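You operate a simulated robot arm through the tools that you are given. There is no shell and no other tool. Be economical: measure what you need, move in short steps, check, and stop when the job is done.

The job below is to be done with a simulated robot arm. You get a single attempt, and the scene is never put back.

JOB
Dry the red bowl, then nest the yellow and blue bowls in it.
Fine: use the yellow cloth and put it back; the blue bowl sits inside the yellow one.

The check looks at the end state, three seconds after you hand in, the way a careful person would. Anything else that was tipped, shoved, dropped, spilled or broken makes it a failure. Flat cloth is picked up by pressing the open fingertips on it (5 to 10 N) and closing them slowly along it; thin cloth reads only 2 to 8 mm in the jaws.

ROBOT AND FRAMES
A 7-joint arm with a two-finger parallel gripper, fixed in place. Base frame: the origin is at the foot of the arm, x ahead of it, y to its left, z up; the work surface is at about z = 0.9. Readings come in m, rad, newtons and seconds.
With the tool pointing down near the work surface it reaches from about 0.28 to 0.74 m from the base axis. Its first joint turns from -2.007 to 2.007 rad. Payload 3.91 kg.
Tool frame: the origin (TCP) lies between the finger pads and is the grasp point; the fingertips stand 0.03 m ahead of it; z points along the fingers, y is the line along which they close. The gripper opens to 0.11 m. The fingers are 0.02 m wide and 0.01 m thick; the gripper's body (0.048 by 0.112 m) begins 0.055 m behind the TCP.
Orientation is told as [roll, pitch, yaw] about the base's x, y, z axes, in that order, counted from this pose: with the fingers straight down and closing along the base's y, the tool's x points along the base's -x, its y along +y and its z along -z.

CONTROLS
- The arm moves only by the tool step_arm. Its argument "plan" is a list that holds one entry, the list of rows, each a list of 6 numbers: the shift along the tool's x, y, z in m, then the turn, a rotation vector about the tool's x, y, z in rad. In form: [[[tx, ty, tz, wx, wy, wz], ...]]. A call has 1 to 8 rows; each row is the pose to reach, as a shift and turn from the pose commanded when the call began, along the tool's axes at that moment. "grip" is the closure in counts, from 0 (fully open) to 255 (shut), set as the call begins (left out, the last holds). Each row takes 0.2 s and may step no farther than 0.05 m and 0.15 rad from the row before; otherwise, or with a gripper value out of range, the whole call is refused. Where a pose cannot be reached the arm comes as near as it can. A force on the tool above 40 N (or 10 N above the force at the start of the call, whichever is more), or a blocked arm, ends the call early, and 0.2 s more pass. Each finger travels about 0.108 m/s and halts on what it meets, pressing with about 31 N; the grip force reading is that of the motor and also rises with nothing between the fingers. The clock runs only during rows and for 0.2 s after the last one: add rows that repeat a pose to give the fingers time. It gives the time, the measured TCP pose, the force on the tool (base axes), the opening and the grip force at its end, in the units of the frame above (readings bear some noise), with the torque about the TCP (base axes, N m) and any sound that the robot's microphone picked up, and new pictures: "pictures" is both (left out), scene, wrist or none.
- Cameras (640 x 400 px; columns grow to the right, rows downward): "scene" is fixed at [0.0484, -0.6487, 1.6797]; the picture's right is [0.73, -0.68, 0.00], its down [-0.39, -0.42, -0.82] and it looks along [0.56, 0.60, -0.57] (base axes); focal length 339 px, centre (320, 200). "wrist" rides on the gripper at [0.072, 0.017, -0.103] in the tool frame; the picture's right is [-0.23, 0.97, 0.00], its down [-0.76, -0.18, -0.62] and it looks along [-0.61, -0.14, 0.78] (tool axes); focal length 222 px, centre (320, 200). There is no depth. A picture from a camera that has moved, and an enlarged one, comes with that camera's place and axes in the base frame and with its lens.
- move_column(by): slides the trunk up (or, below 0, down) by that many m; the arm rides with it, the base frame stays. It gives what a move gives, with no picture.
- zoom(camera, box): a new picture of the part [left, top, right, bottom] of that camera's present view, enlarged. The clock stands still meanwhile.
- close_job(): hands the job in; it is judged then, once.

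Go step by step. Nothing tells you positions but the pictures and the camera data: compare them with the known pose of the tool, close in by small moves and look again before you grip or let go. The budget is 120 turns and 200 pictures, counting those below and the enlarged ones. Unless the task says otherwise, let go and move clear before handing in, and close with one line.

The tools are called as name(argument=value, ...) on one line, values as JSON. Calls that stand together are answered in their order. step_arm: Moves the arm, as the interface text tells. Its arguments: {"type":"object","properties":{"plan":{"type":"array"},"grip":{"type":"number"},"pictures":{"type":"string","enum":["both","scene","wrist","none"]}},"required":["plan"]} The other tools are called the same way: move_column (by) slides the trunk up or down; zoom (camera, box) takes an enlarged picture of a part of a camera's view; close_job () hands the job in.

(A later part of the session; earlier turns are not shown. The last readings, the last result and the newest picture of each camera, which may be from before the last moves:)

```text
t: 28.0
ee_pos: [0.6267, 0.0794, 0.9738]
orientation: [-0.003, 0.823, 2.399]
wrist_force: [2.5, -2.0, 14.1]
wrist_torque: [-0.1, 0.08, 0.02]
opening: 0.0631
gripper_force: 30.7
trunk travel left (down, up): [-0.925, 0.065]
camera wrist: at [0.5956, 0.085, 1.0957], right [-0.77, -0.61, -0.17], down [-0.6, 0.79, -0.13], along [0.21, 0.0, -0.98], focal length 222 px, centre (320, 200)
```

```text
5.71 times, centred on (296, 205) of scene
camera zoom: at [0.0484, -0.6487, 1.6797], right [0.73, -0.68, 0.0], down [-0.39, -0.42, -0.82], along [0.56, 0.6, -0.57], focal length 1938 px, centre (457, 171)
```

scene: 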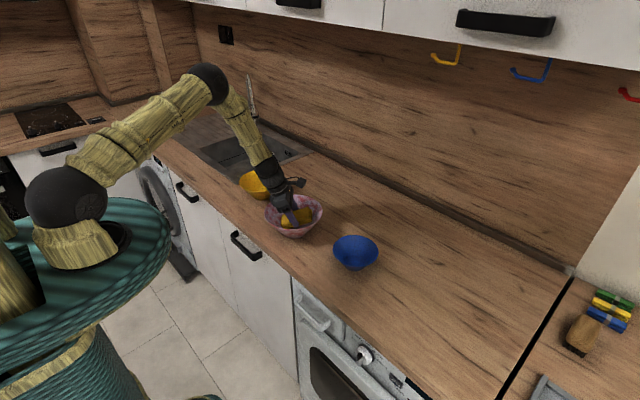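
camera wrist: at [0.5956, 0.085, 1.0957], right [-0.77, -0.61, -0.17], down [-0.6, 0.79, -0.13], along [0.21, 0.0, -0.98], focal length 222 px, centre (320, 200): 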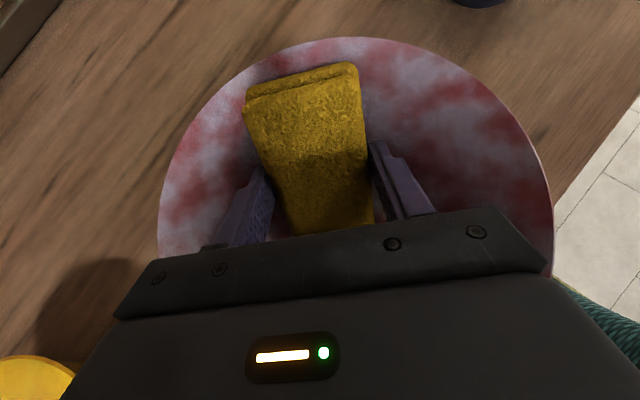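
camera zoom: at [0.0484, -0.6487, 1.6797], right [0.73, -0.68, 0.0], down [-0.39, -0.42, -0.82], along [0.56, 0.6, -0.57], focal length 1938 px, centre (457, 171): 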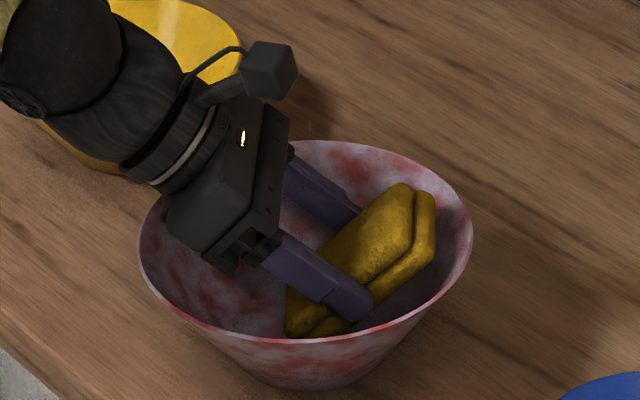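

The cloth's lower edge is on the bottom and its face is near the wall with about 14 N. I sweep along the wall, keeping it slightly outward.

step_arm(plan=[[[0.0026, 0.0029, 0.0013, -0.106, 0, 0.0989], [0.0021, 0.0057, 0.0009, -0.212, 0, 0.1978], [0.0014, 0.0084, 0.0001, -0.318, 0, 0.2967], [0.0005, 0.011, -0.0009, -0.424, 0, 0.3956], [-0.0007, 0.0133, -0.0022, -0.53, 0, 0.4945], [-0.0021, 0.0153, -0.0037, -0.636, 0, 0.5933], [-0.0037, 0.017, -0.0054, -0.742, 0, 0.6922], [-0.0055, 0.0183, -0.0073, -0.848, 0, 0.7911]]])

zoom(camera="scene", box=[240, 170, 352, 240])

```text
t: 29.8
ee_pos: [0.6076, 0.0729, 0.9718]
orientation: [0.0, 0.817, 1.235]
wrist_force: [3.2, -2.1, 18.6]
wrist_torque: [0.17, -0.2, 0.05]
opening: 0.0629
gripper_force: 31.4
trunk travel left (down, up): [-0.925, 0.065]
camera wrist: at [0.5992, 0.1028, 1.0956], right [-0.87, 0.47, -0.17], down [0.49, 0.86, -0.13], along [0.08, -0.19, -0.98], focal length 222 px, centre (320, 200)
```

scene: 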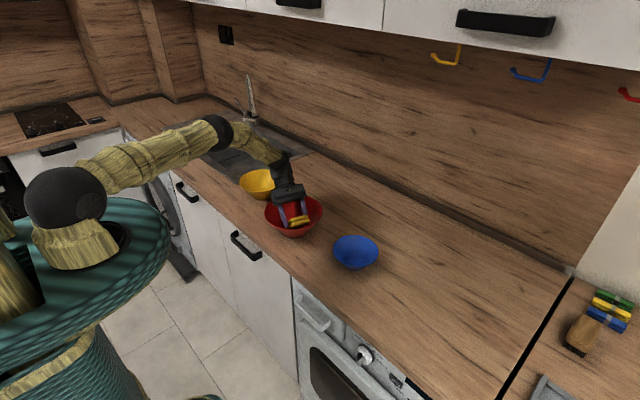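
wrist: 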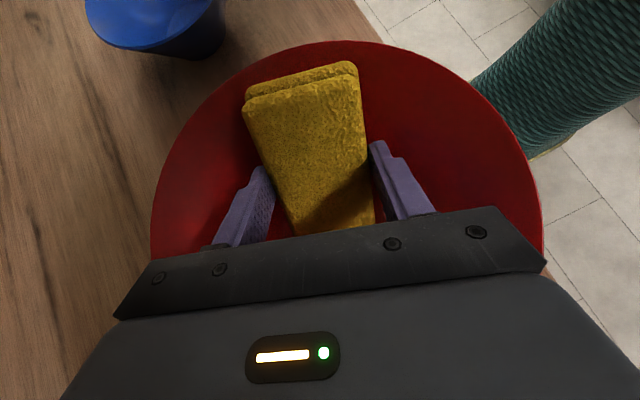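

```text
5.71 times, centred on (296, 205) of scene
camera zoom: at [0.0484, -0.6487, 1.6797], right [0.73, -0.68, 0.0], down [-0.39, -0.42, -0.82], along [0.56, 0.6, -0.57], focal length 1938 px, centre (457, 171)
```

zoom: 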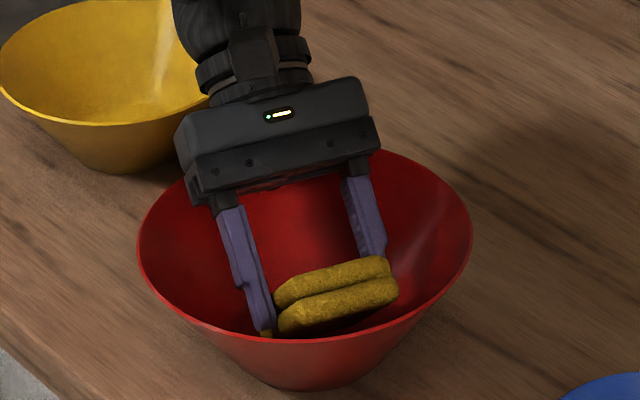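

The bowl turned plain red: it is dry. I lift the cloth out and level the tool.

step_arm(plan=[[[0.0219, 0, -0.0205, 0, 0, 0], [0.0512, 0, -0.0477, 0, 0, 0], [0.08, 0, -0.075, 0, -0.14, 0], [0.102, 0, -0.0955, 0, -0.28, 0], [0.102, 0, -0.0955, 0, -0.42, 0], [0.102, 0, -0.0955, 0, -0.56, 0], [0.102, 0, -0.0955, 0, -0.7, 0], [0.102, 0, -0.0955, 0, -0.82, 0]]], pictures="none")

step_arm(plan=[[[0, 0, 0, 0, 0, 0.145], [0, 0, 0, 0, 0, 0.29], [0, 0, 0, 0, 0, 0.435], [0, 0, 0, 0, 0, 0.58], [0, 0, 0, 0, 0, 0.725], [0, 0, 0, 0, 0, 0.87], [0, 0, 0, 0, 0, 1.015], [0, 0, 0, 0, 0, 1.16]]], pictures="none")

zoom(camera="scene", box=[220, 150, 460, 300])

```text
t: 31.6
ee_pos: [0.6069, 0.071, 1.1124]
orientation: [0.0, -0.001, 1.238]
wrist_force: [-0.8, -0.4, -0.4]
wrist_torque: [0.01, 0.01, 0.01]
opening: 0.0631
gripper_force: 30.6
trunk travel left (down, up): [-0.925, 0.065]
```

```text
t: 33.4
ee_pos: [0.6093, 0.0734, 1.1105]
orientation: [0.0, 0.002, 0.078]
wrist_force: [1.0, -0.1, -0.5]
wrist_torque: [-0.02, 0.02, 0.04]
opening: 0.0629
gripper_force: 31.2
trunk travel left (down, up): [-0.925, 0.065]
```

```text
2.67 times, centred on (340, 225) of scene
camera zoom: at [0.0484, -0.6487, 1.6797], right [0.73, -0.68, 0.0], down [-0.39, -0.42, -0.82], along [0.56, 0.6, -0.57], focal length 904 px, centre (267, 133)
```

zoom: 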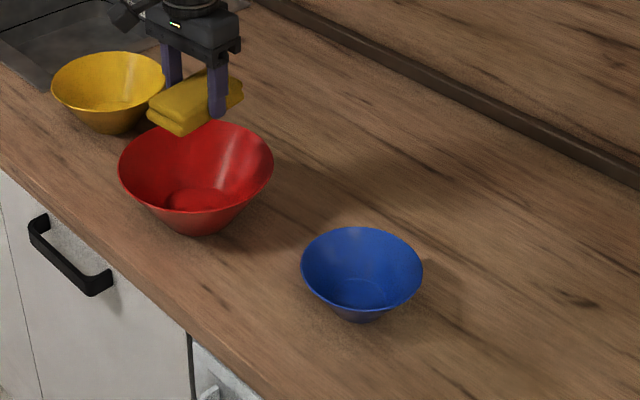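

The red bowl is clean and upright; the other bowls are unmoved. I carry the cloth back to its place.

step_arm(plan=[[[0.0029, -0.0488, 0, 0, 0, 0.02], [0.0058, -0.0976, 0, 0, 0, 0.04], [0.0087, -0.1464, 0, 0, 0, 0.06], [0.0116, -0.1952, 0, 0, 0, 0.08], [0.0145, -0.244, 0, 0, 0, 0.1], [0.0174, -0.2928, 0, 0, 0, 0.12], [0.0203, -0.3416, 0, 0, 0, 0.14], [0.0232, -0.3904, 0, 0, 0, 0.158]]], pictures="none")

```text
t: 35.2
ee_pos: [0.615, -0.3204, 1.1096]
orientation: [0.001, 0.001, -0.08]
wrist_force: [-0.3, -0.2, -0.6]
wrist_torque: [0.06, -0.01, -0.01]
opening: 0.0629
gripper_force: 31.2
trunk travel left (down, up): [-0.925, 0.065]
```

Now over the cloth's spot; I shift the last few cm and lower.

step_arm(plan=[[[-0.0048, -0.0352, 0.02, 0, 0, 0], [-0.0048, -0.0352, 0.065, 0, 0, 0], [-0.0048, -0.0352, 0.11, 0, 0, 0], [-0.0048, -0.0352, 0.14, 0, 0, 0], [-0.0048, -0.0352, 0.16, 0, 0, 0], [-0.0048, -0.0352, 0.169, 0, 0, 0], [-0.0048, -0.0352, 0.17, 0, 0, 0]]])

```text
t: 36.8
ee_pos: [0.6171, -0.3541, 0.942]
orientation: [-0.001, 0.001, -0.079]
wrist_force: [0.4, -0.2, -0.3]
wrist_torque: [-0.02, 0.0, 0.0]
opening: 0.0625
gripper_force: 31.3
trunk travel left (down, up): [-0.925, 0.065]
camera wrist: at [0.5467, -0.331, 1.0437], right [0.3, 0.95, 0.0], down [0.75, -0.24, 0.62], along [0.59, -0.19, -0.78], focal length 222 px, centre (320, 200)
```

scene: 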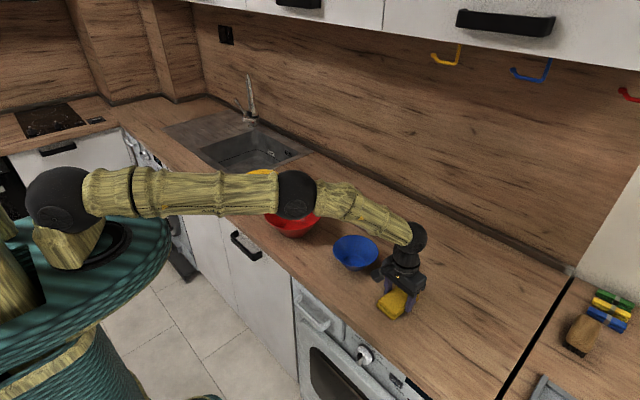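
wrist: 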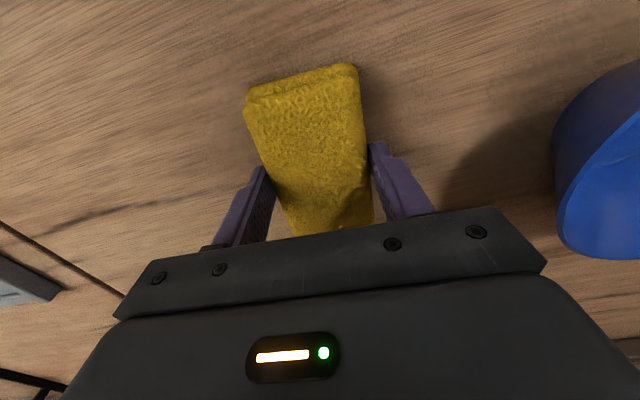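

It's nearly down; I lower till light contact.

step_arm(plan=[[[0, -0.002, 0.0015, 0, 0, 0], [0, -0.002, 0.003, 0, 0, 0], [0, -0.002, 0.003, 0, 0, 0]]], pictures="none")

```text
t: 37.6
ee_pos: [0.6177, -0.3565, 0.94]
orientation: [0.0, -0.001, -0.078]
wrist_force: [0.2, 1.5, 5.4]
wrist_torque: [0.11, 0.31, -0.08]
opening: 0.0632
gripper_force: 31.2
trunk travel left (down, up): [-0.925, 0.065]
```

The cloth is in contact with the counter (5 N). I release and rise, then look.

step_arm(plan=[[[0, 0, 0, 0, 0, 0], [0, 0, 0, 0, 0, 0], [0, 0, 0, 0, 0, 0]]], grip=0, pictures="none")

step_arm(plan=[[[0, 0, -0.03, 0, 0, -0.02], [0, 0, -0.075, 0, 0, -0.04], [0, 0, -0.12, 0, 0, -0.06], [0, 0, -0.15, 0, 0, -0.08]]])

zoom(camera="scene", box=[350, 260, 446, 320])

```text
t: 38.4
ee_pos: [0.6172, -0.3563, 0.9385]
orientation: [0.0, 0.003, -0.079]
wrist_force: [0.1, -0.3, 1.0]
wrist_torque: [-0.01, -0.01, 0.01]
opening: 0.11
gripper_force: 0.1
trunk travel left (down, up): [-0.925, 0.065]
```

```text
t: 39.4
ee_pos: [0.6177, -0.3572, 1.0914]
orientation: [0.0, 0.001, 0.003]
wrist_force: [-1.0, 0.0, -0.1]
wrist_torque: [-0.01, 0.0, 0.01]
opening: 0.1098
gripper_force: 0.0
trunk travel left (down, up): [-0.925, 0.065]
camera wrist: at [0.5447, -0.3395, 1.1937], right [0.23, 0.97, 0.0], down [0.76, -0.18, 0.62], along [0.61, -0.14, -0.78], focal length 222 px, centre (320, 200)
```

scene: 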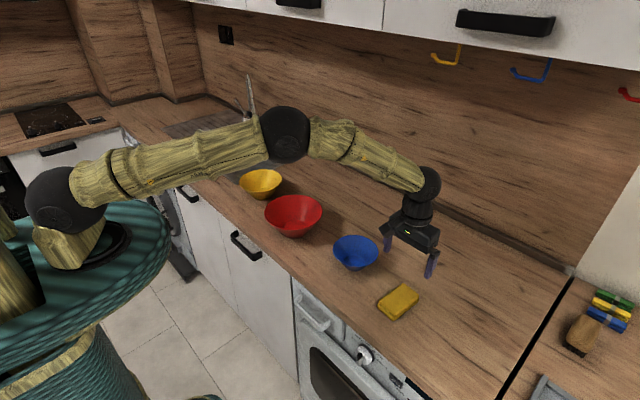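
wrist: 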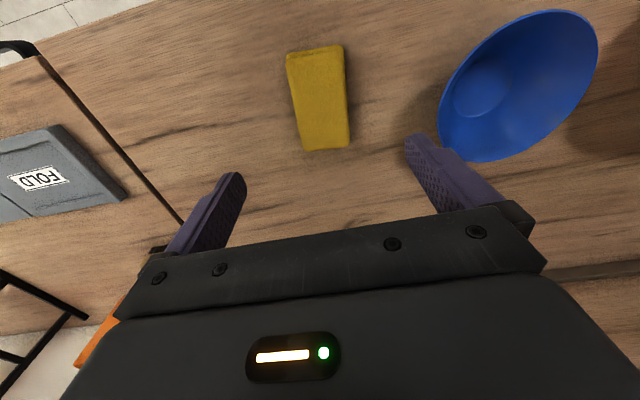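

```text
6.67 times, centred on (398, 290) of scene
camera zoom: at [0.0484, -0.6487, 1.6797], right [0.73, -0.68, 0.0], down [-0.39, -0.42, -0.82], along [0.56, 0.6, -0.57], focal length 2261 px, centre (-200, -400)
```

zoom: 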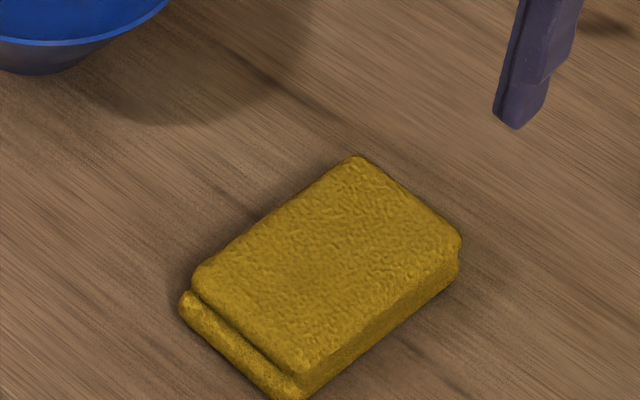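

The cloth is back exactly where it was. Next the yellow bowl; I zoom to locate yellow and red bowls precisely.

zoom(camera="scene", box=[225, 155, 337, 245])

step_arm(plan=[[[0, 0.048, 0, 0, 0, 0], [0, 0.096, 0, 0, 0, 0], [0.01, 0.144, -0.01, 0, 0, 0], [0.02, 0.192, -0.01, 0, 0, 0], [0.03, 0.24, -0.01, 0, 0, 0], [0.04, 0.288, -0.02, 0, 0, 0], [0.05, 0.335, -0.02, 0, 0, 0], [0.06, 0.382, -0.02, 0, 0, 0]]], pictures="none")

```text
4.44 times, centred on (281, 200) of scene
camera zoom: at [0.0484, -0.6487, 1.6797], right [0.73, -0.68, 0.0], down [-0.39, -0.42, -0.82], along [0.56, 0.6, -0.57], focal length 1507 px, centre (493, 200)
```

zoom: 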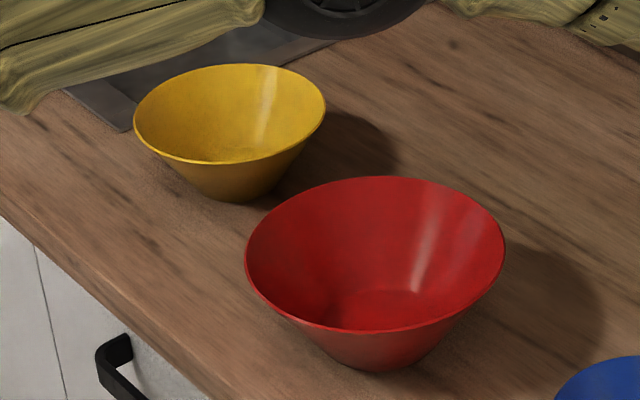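

```text
t: 41.2
ee_pos: [0.5579, 0.0275, 1.1077]
orientation: [-0.002, 0.001, -0.001]
wrist_force: [-0.5, 0.4, -0.3]
wrist_torque: [0.01, -0.03, -0.02]
opening: 0.1101
gripper_force: 0.1
trunk travel left (down, up): [-0.925, 0.065]
```

I go a bit further to view both bowls from the wrist.

step_arm(plan=[[[0.02, 0.045, -0.02, 0, 0, 0], [0.04, 0.09, -0.04, 0, 0, 0], [0.06, 0.135, -0.05, 0, 0, 0], [0.06, 0.18, -0.05, 0, 0, 0], [0.06, 0.225, -0.05, 0, 0, 0], [0.06, 0.225, -0.05, 0, 0, 0]]], pictures="wrist")

```text
refused: row 1 steps farther than a row can; nothing moved
```

step_arm(plan=[[[0.02, 0.04, -0.02, 0, 0, 0], [0.04, 0.08, -0.04, 0, 0, 0], [0.06, 0.12, -0.05, 0, 0, 0], [0.06, 0.165, -0.05, 0, 0, 0], [0.06, 0.21, -0.05, 0, 0, 0], [0.06, 0.225, -0.05, 0, 0, 0], [0.06, 0.225, -0.05, 0, 0, 0]]], pictures="wrist")

```text
t: 42.8
ee_pos: [0.4968, 0.2506, 1.1572]
orientation: [-0.001, 0.003, 0.0]
wrist_force: [0.6, 0.5, -0.3]
wrist_torque: [0.02, -0.01, -0.01]
opening: 0.1097
gripper_force: 0.1
trunk travel left (down, up): [-0.925, 0.065]
camera wrist: at [0.4229, 0.2689, 1.2604], right [0.23, 0.97, 0.0], down [0.76, -0.18, 0.62], along [0.61, -0.14, -0.78], focal length 222 px, centre (320, 200)
```

wrist: 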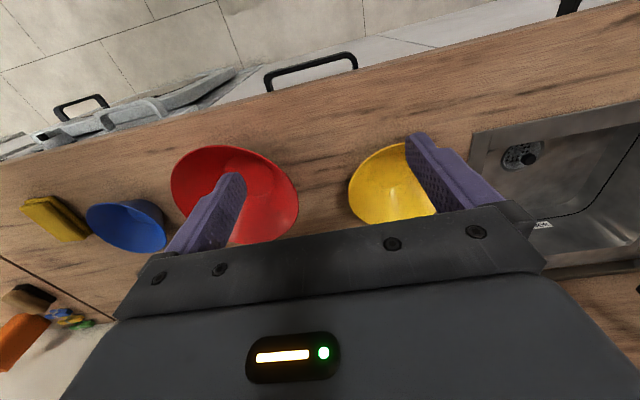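

I zoom on this wrist view to measure the rims of yellow and red.

zoom(camera="wrist", box=[320, 120, 480, 220])

zoom(camera="wrist", box=[150, 130, 310, 250])

```text
4.00 times, centred on (400, 170) of wrist
camera zoom: at [0.4229, 0.2689, 1.2604], right [0.23, 0.97, 0.0], down [0.76, -0.18, 0.62], along [0.61, -0.14, -0.78], focal length 888 px, centre (0, 320)
```

zoom: 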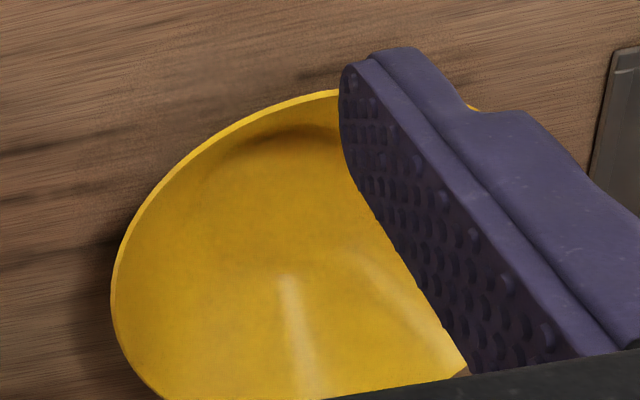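

```text
3.33 times, centred on (230, 190) of wrist
camera zoom: at [0.4229, 0.2689, 1.2604], right [0.23, 0.97, 0.0], down [0.76, -0.18, 0.62], along [0.61, -0.14, -0.78], focal length 740 px, centre (620, 233)
```

zoom: 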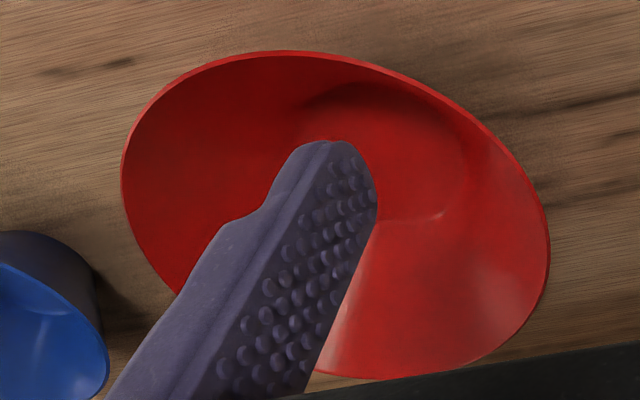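

Yellow bowl: centre ≈ (0.655, 0.349), rim radius ≈ 0.083, rim height ≈ 0.98. I will pinch its near wall with the tool tilted along the wall slope and fingers closing along x, so first turn the tool 90° about the vertical.

step_arm(plan=[[[0, 0.012, 0, 0, 0, -0.145], [0, 0.024, 0, 0, 0, -0.29], [0, 0.036, 0, 0, 0, -0.435], [0, 0.048, 0, 0, 0, -0.58], [0, 0.06, 0, 0, 0, -0.725], [0, 0.072, 0, 0, 0, -0.87], [0, 0.084, 0, 0, 0, -1.015], [0, 0.098, 0, 0, 0, -1.16]]], pictures="none")

step_arm(plan=[[[0, 0, 0, 0, 0, -0.14], [0, 0, 0, 0, 0, -0.28], [0, 0, 0, 0, 0, -0.41], [0, 0, 0, 0, 0, -0.41]]], pictures="none")

step_arm(plan=[[[0, 0, 0, 0.14, 0, 0], [0, 0, 0, 0.28, 0, 0], [0, 0, 0, 0.42, 0, 0], [0, 0, 0, 0.56, 0, 0], [0, 0, 0, 0.6, 0, 0], [0, 0, 0, 0.6, 0, 0]]])

```text
t: 44.6
ee_pos: [0.4962, 0.349, 1.1569]
orientation: [0.002, 0.003, 1.164]
wrist_force: [-0.4, -0.3, -0.7]
wrist_torque: [0.02, 0.06, 0.0]
opening: 0.11
gripper_force: 0.0
trunk travel left (down, up): [-0.925, 0.065]
```

```text
t: 45.6
ee_pos: [0.4962, 0.349, 1.1587]
orientation: [0.002, 0.0, 1.572]
wrist_force: [0.2, 0.1, -0.5]
wrist_torque: [-0.01, -0.01, 0.02]
opening: 0.11
gripper_force: 0.1
trunk travel left (down, up): [-0.925, 0.065]
```

```text
t: 47.0
ee_pos: [0.4972, 0.3494, 1.1588]
orientation: [-0.602, -0.001, 1.572]
wrist_force: [-0.6, 0.5, -0.3]
wrist_torque: [0.02, -0.01, 0.01]
opening: 0.1098
gripper_force: 0.0
trunk travel left (down, up): [-0.925, 0.065]
camera wrist: at [0.424, 0.2771, 1.2342], right [-0.8, 0.23, -0.55], down [-0.21, 0.76, 0.61], along [0.56, 0.61, -0.57], focal length 222 px, centre (320, 200)
```

scene: 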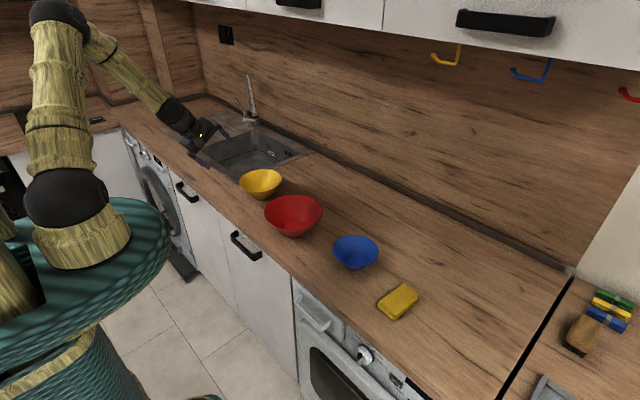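
wrist: 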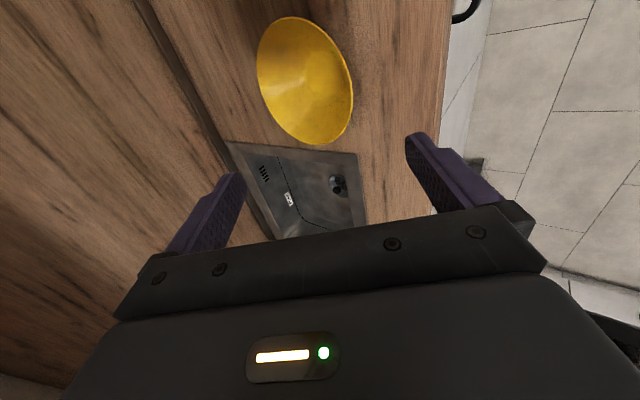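

The pose is good. I approach along the tool axis, stopping short of the rim to check.

step_arm(plan=[[[0, 0.02, 0.04, 0, 0, 0], [0, 0.0395, 0.08, 0, 0, 0], [0, 0.0395, 0.12, 0, 0, 0], [0, 0.0395, 0.14, 0, 0, 0], [0, 0.0395, 0.14, 0, 0, 0]]])

zoom(camera="scene", box=[200, 140, 312, 210])

```text
t: 48.2
ee_pos: [0.5428, 0.3486, 1.0192]
orientation: [-0.6, 0.001, 1.571]
wrist_force: [0.2, 0.0, 1.0]
wrist_torque: [0.0, 0.01, 0.01]
opening: 0.11
gripper_force: 0.1
trunk travel left (down, up): [-0.925, 0.065]
camera wrist: at [0.4701, 0.2776, 1.0941], right [-0.8, 0.23, -0.55], down [-0.21, 0.76, 0.62], along [0.56, 0.61, -0.57], focal length 222 px, centre (320, 200)
```

scene: 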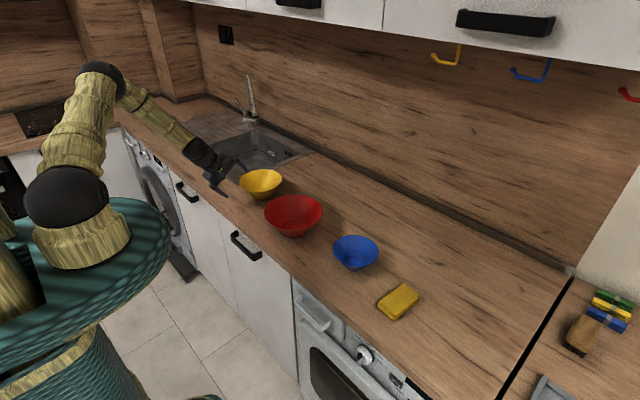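
wrist: 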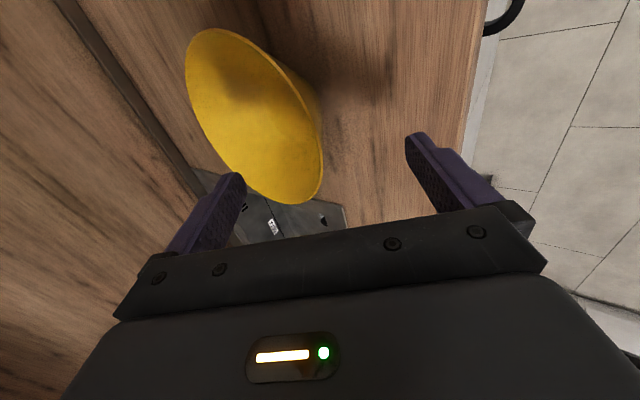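

```text
5.71 times, centred on (256, 175) of scene
camera zoom: at [0.0484, -0.6487, 1.6797], right [0.73, -0.68, 0.0], down [-0.39, -0.42, -0.82], along [0.56, 0.6, -0.57], focal length 1938 px, centre (686, 343)
```

zoom: 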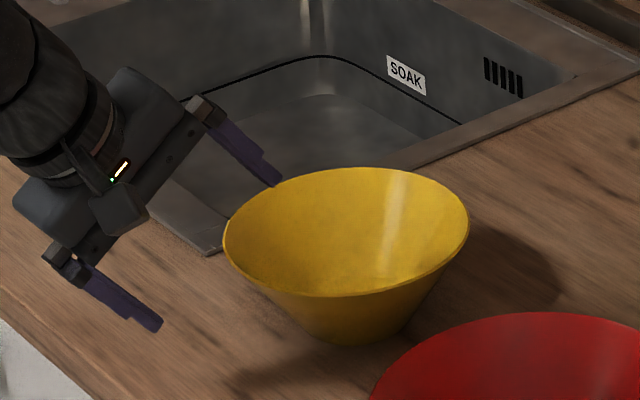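

The near rim is where I expected (x≈0.57) between the fingers. I advance so the rim lies between the pads.

step_arm(plan=[[[0, 0, 0.015, 0, 0, 0], [0, 0, 0.03, 0, 0, 0], [0, 0, 0.043, 0, 0, 0], [0, 0, 0.043, 0, 0, 0]]], pictures="wrist")

zoom(camera="scene", box=[200, 140, 312, 210])

```text
t: 49.2
ee_pos: [0.5675, 0.351, 0.9832]
orientation: [-0.599, -0.001, 1.572]
wrist_force: [-0.4, 0.1, -0.4]
wrist_torque: [0.01, 0.01, -0.01]
opening: 0.1101
gripper_force: 0.0
trunk travel left (down, up): [-0.925, 0.065]
camera wrist: at [0.4942, 0.2779, 1.0602], right [-0.8, 0.23, -0.55], down [-0.21, 0.76, 0.61], along [0.56, 0.61, -0.57], focal length 222 px, centre (320, 200)
```

wrist: 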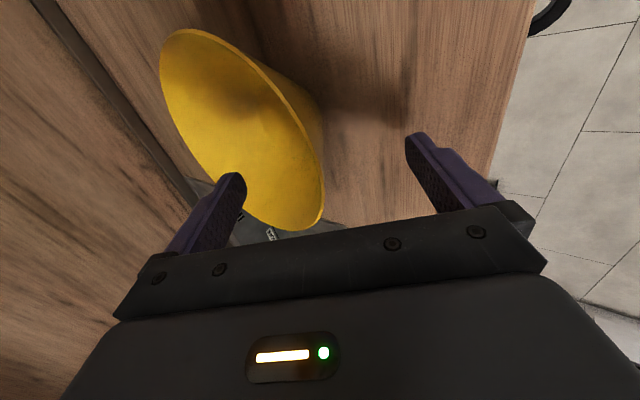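

```text
5.71 times, centred on (256, 175) of scene
camera zoom: at [0.0484, -0.6487, 1.6797], right [0.73, -0.68, 0.0], down [-0.39, -0.42, -0.82], along [0.56, 0.6, -0.57], focal length 1938 px, centre (686, 343)
```

zoom: 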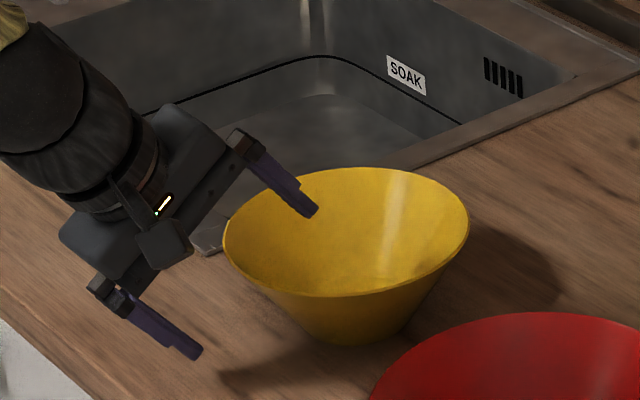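

The rim is well between the pads. I close partway to about 0.03 m and check centring.

step_arm(plan=[[[0, 0, 0, 0, 0, 0], [0, 0, 0, 0, 0, 0], [0, 0, 0, 0, 0, 0]]], grip=185, pictures="wrist")

zoom(camera="scene", box=[200, 140, 312, 210])

```text
t: 50.0
ee_pos: [0.5667, 0.3499, 0.9852]
orientation: [-0.599, 0.0, 1.572]
wrist_force: [0.4, -0.3, -0.3]
wrist_torque: [0.02, 0.0, -0.01]
opening: 0.0303
gripper_force: 0.2
trunk travel left (down, up): [-0.925, 0.065]
camera wrist: at [0.4943, 0.2778, 1.0602], right [-0.8, 0.23, -0.55], down [-0.21, 0.76, 0.61], along [0.56, 0.61, -0.57], focal length 222 px, centre (320, 200)
```

wrist: 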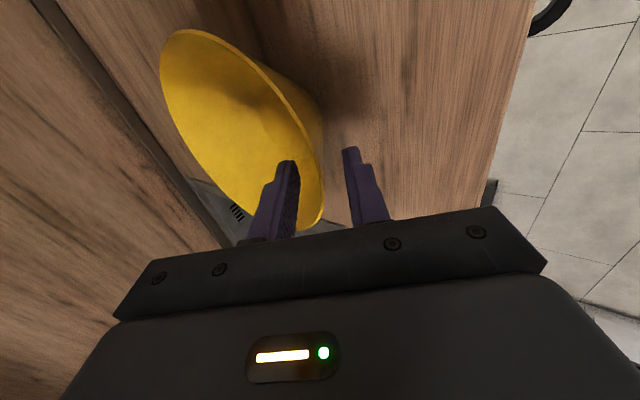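

```text
5.71 times, centred on (256, 175) of scene
camera zoom: at [0.0484, -0.6487, 1.6797], right [0.73, -0.68, 0.0], down [-0.39, -0.42, -0.82], along [0.56, 0.6, -0.57], focal length 1938 px, centre (686, 343)
```

zoom: 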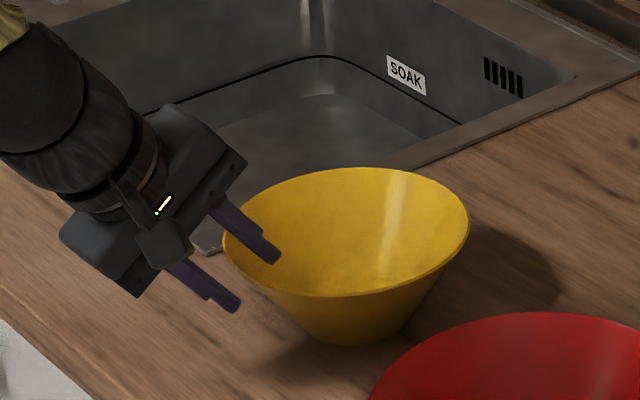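

The rim is centred between the fingers. I close fully.

step_arm(plan=[[[0, 0, 0, 0, 0, 0], [0, 0, 0, 0, 0, 0], [0, 0, 0, 0, 0, 0]]], grip=255, pictures="wrist")

zoom(camera="scene", box=[200, 140, 312, 210])

```text
t: 50.8
ee_pos: [0.5667, 0.3496, 0.9855]
orientation: [-0.6, -0.002, 1.573]
wrist_force: [2.4, 1.7, 5.4]
wrist_torque: [0.38, -0.4, 0.03]
opening: 0.0032
gripper_force: 30.6
trunk travel left (down, up): [-0.925, 0.065]
camera wrist: at [0.4944, 0.278, 1.0608], right [-0.8, 0.23, -0.55], down [-0.21, 0.76, 0.62], along [0.56, 0.61, -0.56], focal length 222 px, centre (320, 200)
```

wrist: 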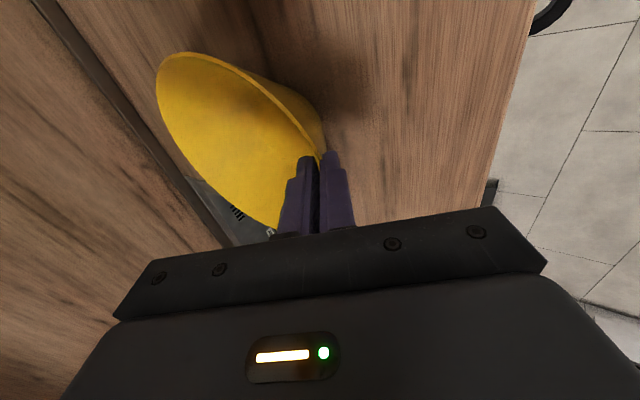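

```text
5.71 times, centred on (256, 175) of scene
camera zoom: at [0.0484, -0.6487, 1.6797], right [0.73, -0.68, 0.0], down [-0.39, -0.42, -0.82], along [0.56, 0.6, -0.57], focal length 1938 px, centre (686, 343)
```

zoom: 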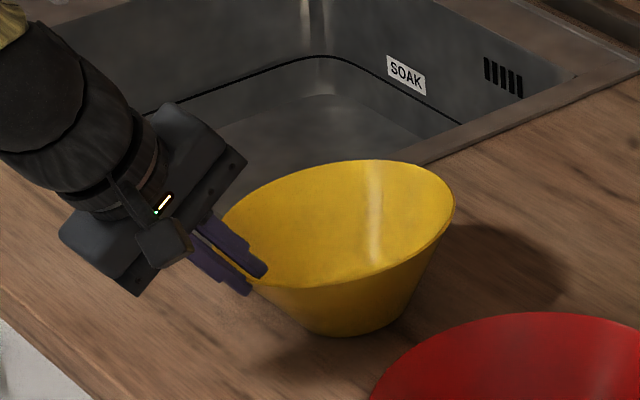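

The bowl is gripped; it tipped a few degrees as the wall aligned to the pads. I lift it straight up and look.

step_arm(plan=[[[0, -0.0113, -0.0165, 0, 0, 0], [0, -0.0282, -0.0412, 0, 0, 0], [0, -0.0508, -0.0742, 0, 0, 0], [0, -0.0734, -0.1072, 0, 0, 0], [0, -0.0791, -0.1155, 0, 0, 0], [0, -0.0791, -0.1155, 0, 0, 0]]])

zoom(camera="scene", box=[190, 110, 318, 190])

```text
t: 52.2
ee_pos: [0.5677, 0.3495, 1.1255]
orientation: [-0.598, -0.001, 1.57]
wrist_force: [0.9, 0.3, -3.3]
wrist_torque: [-0.06, 0.35, 0.0]
opening: 0.0028
gripper_force: 31.1
trunk travel left (down, up): [-0.925, 0.065]
camera wrist: at [0.4955, 0.2773, 1.2002], right [-0.8, 0.23, -0.55], down [-0.2, 0.76, 0.61], along [0.56, 0.61, -0.57], focal length 222 px, centre (320, 200)
```

scene: 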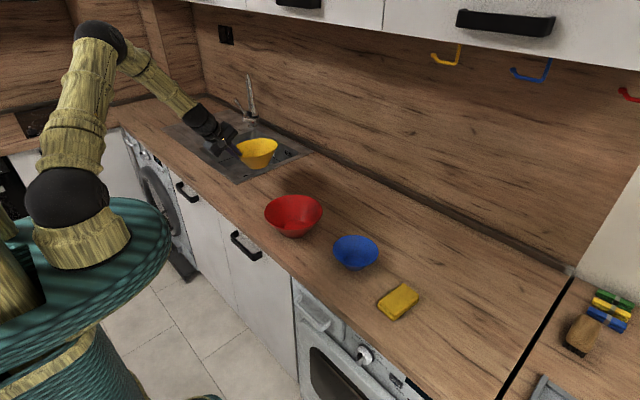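
wrist: 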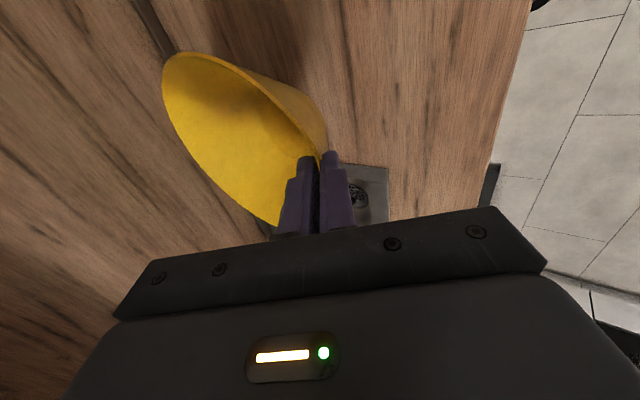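

```text
5.00 times, centred on (254, 150) of scene
camera zoom: at [0.0484, -0.6487, 1.6797], right [0.73, -0.68, 0.0], down [-0.39, -0.42, -0.82], along [0.56, 0.6, -0.57], focal length 1696 px, centre (650, 450)
```

zoom: 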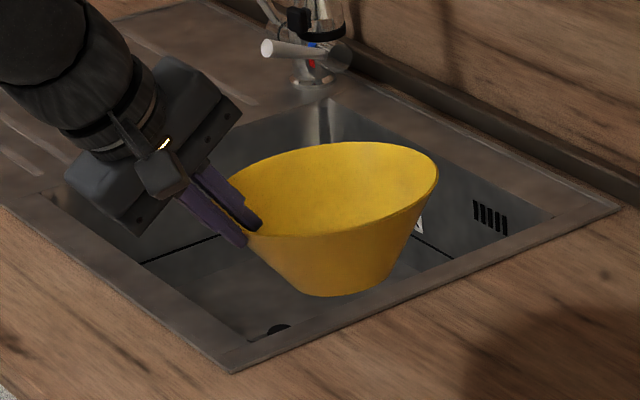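

The yellow bowl is held (≈0.33 kg), tilted about 0.1 rad with its far side up. I level it by 0.1 rad and carry it at height over the red bowl, whose centre I fit at (0.610, 0.092) with rim z≈0.99.

step_arm(plan=[[[0.04, 0.005, -0.003, -0.02, 0, 0], [0.083, 0.01, -0.007, -0.04, 0, 0], [0.126, 0.016, -0.011, -0.06, 0, 0], [0.169, 0.022, -0.015, -0.08, 0, 0], [0.212, 0.028, -0.019, -0.1, 0, 0], [0.2575, 0.033, -0.0226, -0.1, 0, 0], [0.2575, 0.033, -0.0226, -0.1, 0, 0]]])

zoom(camera="scene", box=[225, 140, 353, 240])

```text
t: 53.8
ee_pos: [0.5283, 0.0933, 1.1264]
orientation: [-0.499, 0.0, 1.573]
wrist_force: [0.0, 0.2, -4.5]
wrist_torque: [-0.01, 0.35, 0.02]
opening: 0.0029
gripper_force: 31.0
trunk travel left (down, up): [-0.925, 0.065]
camera wrist: at [0.4632, 0.0213, 1.209], right [-0.86, 0.23, -0.47], down [-0.14, 0.76, 0.63], along [0.5, 0.61, -0.62], focal length 222 px, centre (320, 200)
```

scene: 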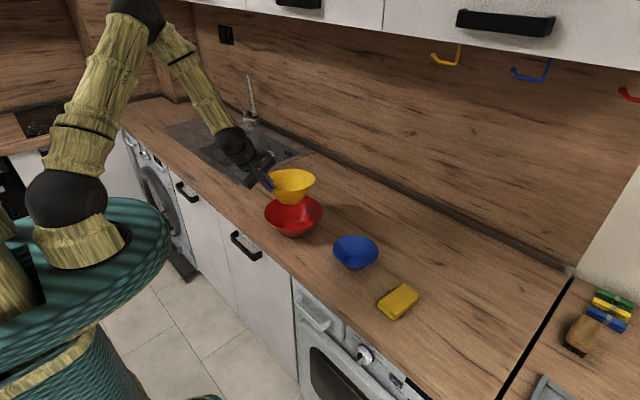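
wrist: 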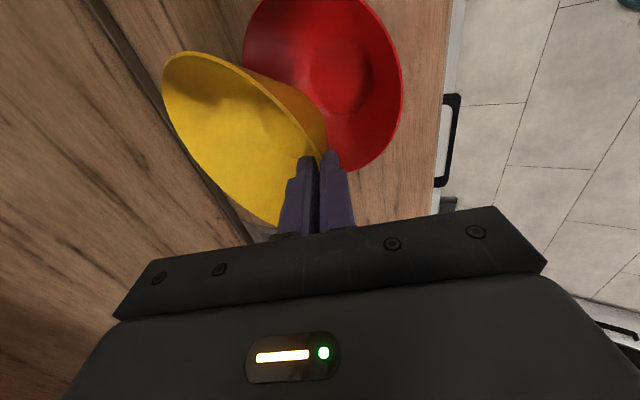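

```text
4.00 times, centred on (289, 190) of scene
camera zoom: at [0.0484, -0.6487, 1.6797], right [0.73, -0.68, 0.0], down [-0.39, -0.42, -0.82], along [0.56, 0.6, -0.57], focal length 1357 px, centre (444, 240)
```

zoom: 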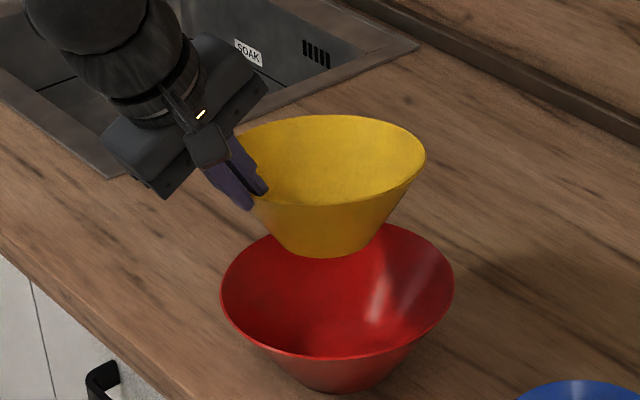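

The yellow bowl is centred above the red one within a couple of mm. I lower it to just above the expected nesting height.

step_arm(plan=[[[0, 0.0192, 0.0351, 0, 0, 0], [0, 0.0383, 0.0702, 0, 0, 0], [0, 0.0532, 0.0956, 0, 0, 0], [0, 0.0587, 0.1056, 0, 0, 0], [0, 0.0587, 0.1056, 0, 0, 0]]])

zoom(camera="scene", box=[225, 160, 353, 240])

```text
t: 55.0
ee_pos: [0.5274, 0.0912, 1.0053]
orientation: [-0.5, 0.0, 1.571]
wrist_force: [1.0, -2.6, -0.4]
wrist_torque: [0.16, -0.06, -0.19]
opening: 0.0029
gripper_force: 30.9
trunk travel left (down, up): [-0.925, 0.065]
camera wrist: at [0.4623, 0.02, 1.0876], right [-0.85, 0.23, -0.47], down [-0.14, 0.76, 0.63], along [0.5, 0.61, -0.62], focal length 222 px, centre (320, 200)
```

scene: 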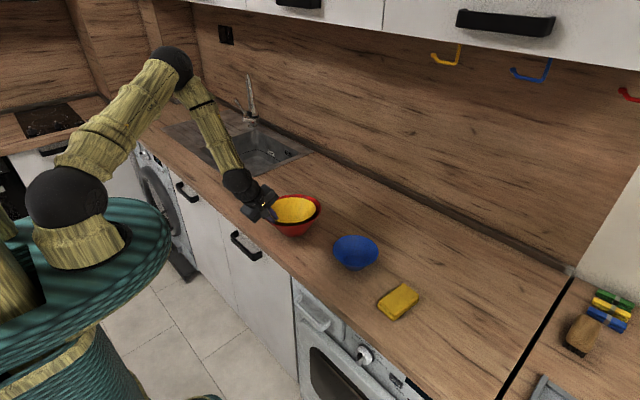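
wrist: 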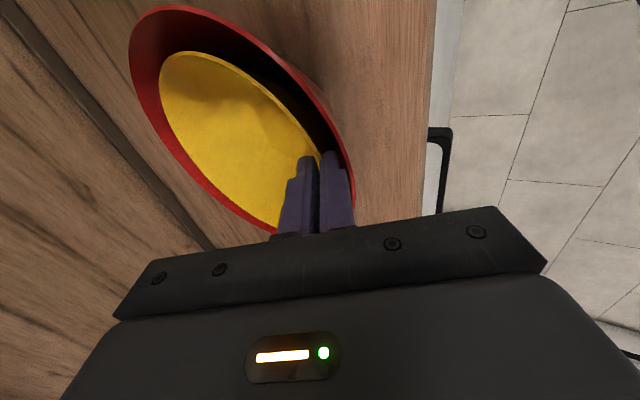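

```text
5.00 times, centred on (289, 200) of scene
camera zoom: at [0.0484, -0.6487, 1.6797], right [0.73, -0.68, 0.0], down [-0.39, -0.42, -0.82], along [0.56, 0.6, -0.57], focal length 1696 px, centre (475, 200)
```

zoom: 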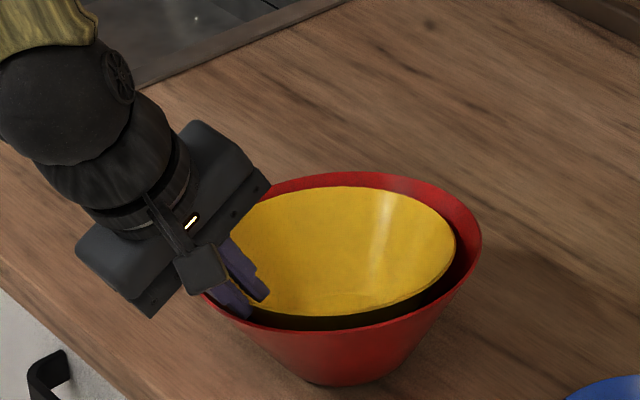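

Contact is starting (the red supports about 4 N), with the outer finger close to red's near wall. I shift +6 mm in x and -3 mm in y, then lower gently.

step_arm(plan=[[[0.003, -0.0053, 0.0029, 0, 0, 0], [0.003, -0.0034, 0.0064, 0, 0, 0], [0.003, -0.0015, 0.0099, 0, 0, 0], [0.003, -0.0015, 0.0099, 0, 0, 0]]], pictures="wrist")

zoom(camera="scene", box=[225, 160, 353, 240])

```text
t: 56.0
ee_pos: [0.5322, 0.0886, 0.9968]
orientation: [-0.5, -0.001, 1.569]
wrist_force: [-5.6, -2.8, 10.6]
wrist_torque: [0.63, -0.49, -0.04]
opening: 0.0039
gripper_force: 31.1
trunk travel left (down, up): [-0.925, 0.065]
camera wrist: at [0.4675, 0.0162, 1.0792], right [-0.85, 0.23, -0.47], down [-0.14, 0.76, 0.63], along [0.5, 0.61, -0.62], focal length 222 px, centre (320, 200)
```

wrist: 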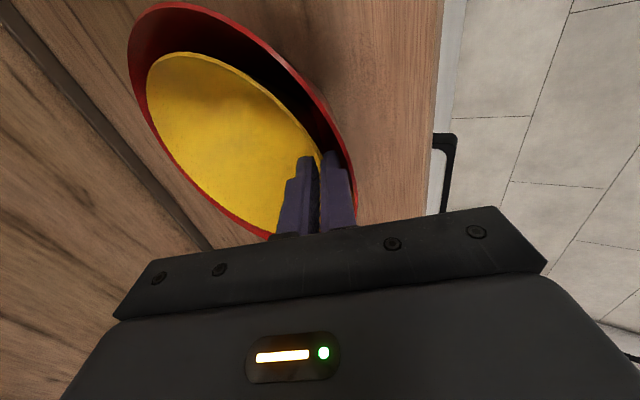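

```text
5.00 times, centred on (289, 200) of scene
camera zoom: at [0.0484, -0.6487, 1.6797], right [0.73, -0.68, 0.0], down [-0.39, -0.42, -0.82], along [0.56, 0.6, -0.57], focal length 1696 px, centre (475, 200)
```

zoom: 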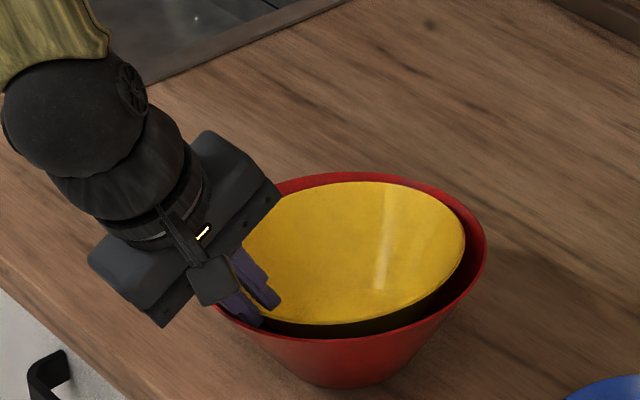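

It now leans on red's far wall. I back off 3 mm in x, 2 mm in -y, and see the force at this height.

step_arm(plan=[[[0.002, 0.0026, -0.0014, 0, 0, 0], [0.002, 0.004, 0.0012, 0, 0, 0], [0.002, 0.004, 0.0012, 0, 0, 0]]], pictures="none")

```text
t: 56.8
ee_pos: [0.5301, 0.0869, 0.9944]
orientation: [-0.502, -0.001, 1.571]
wrist_force: [2.4, 0.7, 20.0]
wrist_torque: [0.81, -0.87, -0.06]
opening: 0.0038
gripper_force: 30.6
trunk travel left (down, up): [-0.925, 0.065]
```

It's seated (20 N downward). I ease up 2 mm and open the fingers slightly.

step_arm(plan=[[[0, -0.001, -0.0018, 0, 0, 0], [0, -0.001, -0.0018, 0, 0, 0]]], grip=225, pictures="wrist")

zoom(camera="scene", box=[225, 160, 353, 240])

```text
t: 57.4
ee_pos: [0.5301, 0.0868, 0.9957]
orientation: [-0.499, 0.002, 1.573]
wrist_force: [4.1, 0.3, 3.5]
wrist_torque: [0.02, -0.2, 0.02]
opening: 0.01
gripper_force: 0.0
trunk travel left (down, up): [-0.925, 0.065]
camera wrist: at [0.4658, 0.0149, 1.0771], right [-0.86, 0.23, -0.47], down [-0.14, 0.76, 0.63], along [0.5, 0.61, -0.62], focal length 222 px, centre (320, 200)
```

wrist: 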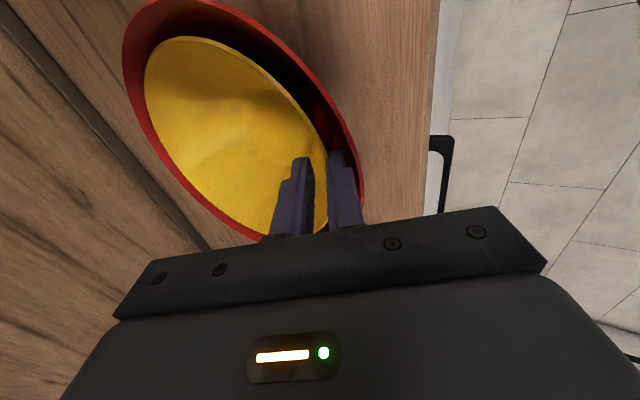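

```text
5.00 times, centred on (289, 200) of scene
camera zoom: at [0.0484, -0.6487, 1.6797], right [0.73, -0.68, 0.0], down [-0.39, -0.42, -0.82], along [0.56, 0.6, -0.57], focal length 1696 px, centre (475, 200)
```

zoom: 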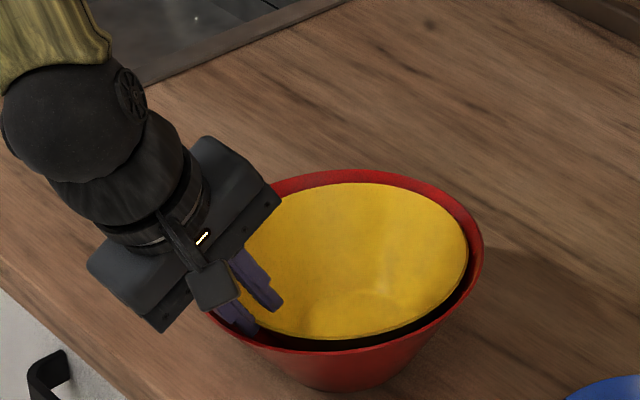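

Released. I withdraw along the tool axis slowly.

step_arm(plan=[[[0, 0, -0.008, 0, 0, 0], [0, 0, -0.018, 0, 0, 0], [0, 0, -0.03, 0, 0, 0], [0, 0, -0.045, 0, 0, 0], [0, 0, -0.07, 0, 0, 0], [0, 0, -0.1, 0, 0, 0]]], pictures="wrist")

zoom(camera="scene", box=[225, 160, 353, 240])

```text
t: 58.8
ee_pos: [0.4821, 0.0861, 1.0829]
orientation: [-0.497, 0.001, 1.573]
wrist_force: [-0.4, 0.1, 0.2]
wrist_torque: [-0.02, -0.01, 0.0]
opening: 0.013
gripper_force: 0.1
trunk travel left (down, up): [-0.925, 0.065]
camera wrist: at [0.4168, 0.0145, 1.1652], right [-0.86, 0.23, -0.47], down [-0.14, 0.76, 0.63], along [0.5, 0.61, -0.62], focal length 222 px, centre (320, 200)
```

wrist: 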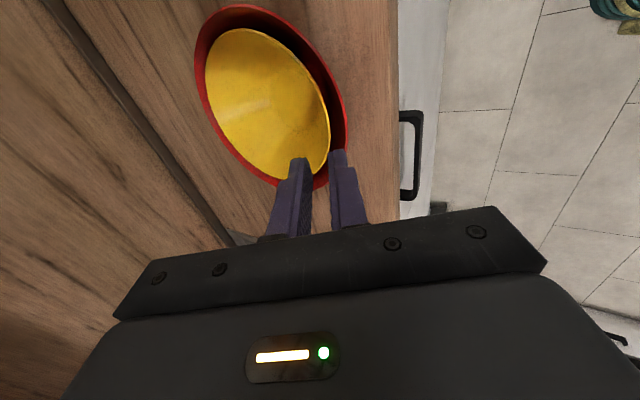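

```text
5.00 times, centred on (289, 200) of scene
camera zoom: at [0.0484, -0.6487, 1.6797], right [0.73, -0.68, 0.0], down [-0.39, -0.42, -0.82], along [0.56, 0.6, -0.57], focal length 1696 px, centre (475, 200)
```

zoom: 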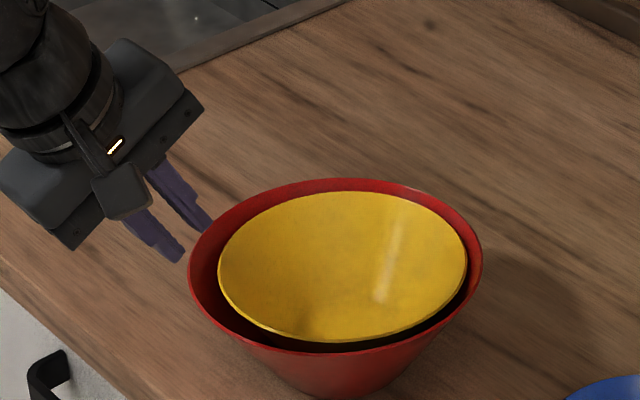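

Yellow is nested in red, slightly off centre but settled. Next the blue bowl; I zoom in to measure it.

zoom(camera="scene", box=[308, 215, 404, 290])

step_arm(plan=[[[0, -0.0192, -0.0351, 0, 0, 0], [0.045, -0.0192, -0.0351, 0, 0, 0], [0.09, -0.0192, -0.0351, 0, 0, 0], [0.135, -0.0192, -0.0351, 0, 0, 0], [0.18, -0.0192, -0.0351, 0, 0, 0], [0.225, -0.0192, -0.0351, 0, 0, 0], [0.262, -0.0192, -0.0351, 0, 0, 0], [0.262, -0.0192, -0.0351, 0, 0, 0]]], grip=0, pictures="wrist")

```text
5.33 times, centred on (356, 252) of scene
camera zoom: at [0.0484, -0.6487, 1.6797], right [0.73, -0.68, 0.0], down [-0.39, -0.42, -0.82], along [0.56, 0.6, -0.57], focal length 1809 px, centre (128, -80)
```

zoom: 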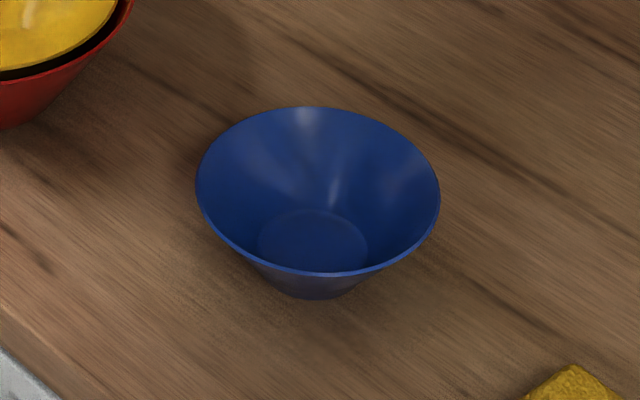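

```text
t: 60.6
ee_pos: [0.4828, -0.1756, 1.1229]
orientation: [-0.499, -0.001, 1.573]
wrist_force: [-0.7, 0.1, 0.0]
wrist_torque: [0.01, 0.02, -0.01]
opening: 0.11
gripper_force: 0.1
trunk travel left (down, up): [-0.925, 0.065]
camera wrist: at [0.4184, -0.2467, 1.2059], right [-0.86, 0.23, -0.47], down [-0.14, 0.76, 0.63], along [0.5, 0.61, -0.62], focal length 222 px, centre (320, 200)
```

wrist: 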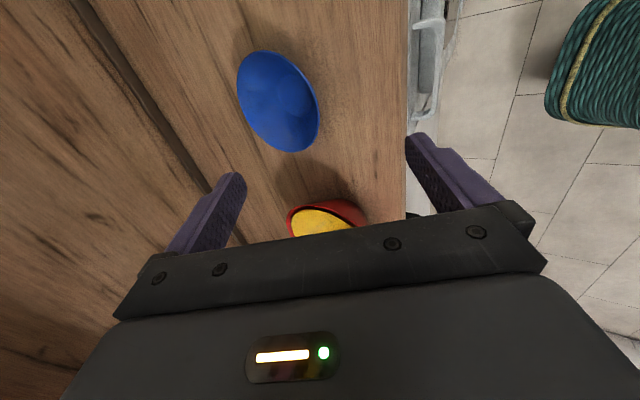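

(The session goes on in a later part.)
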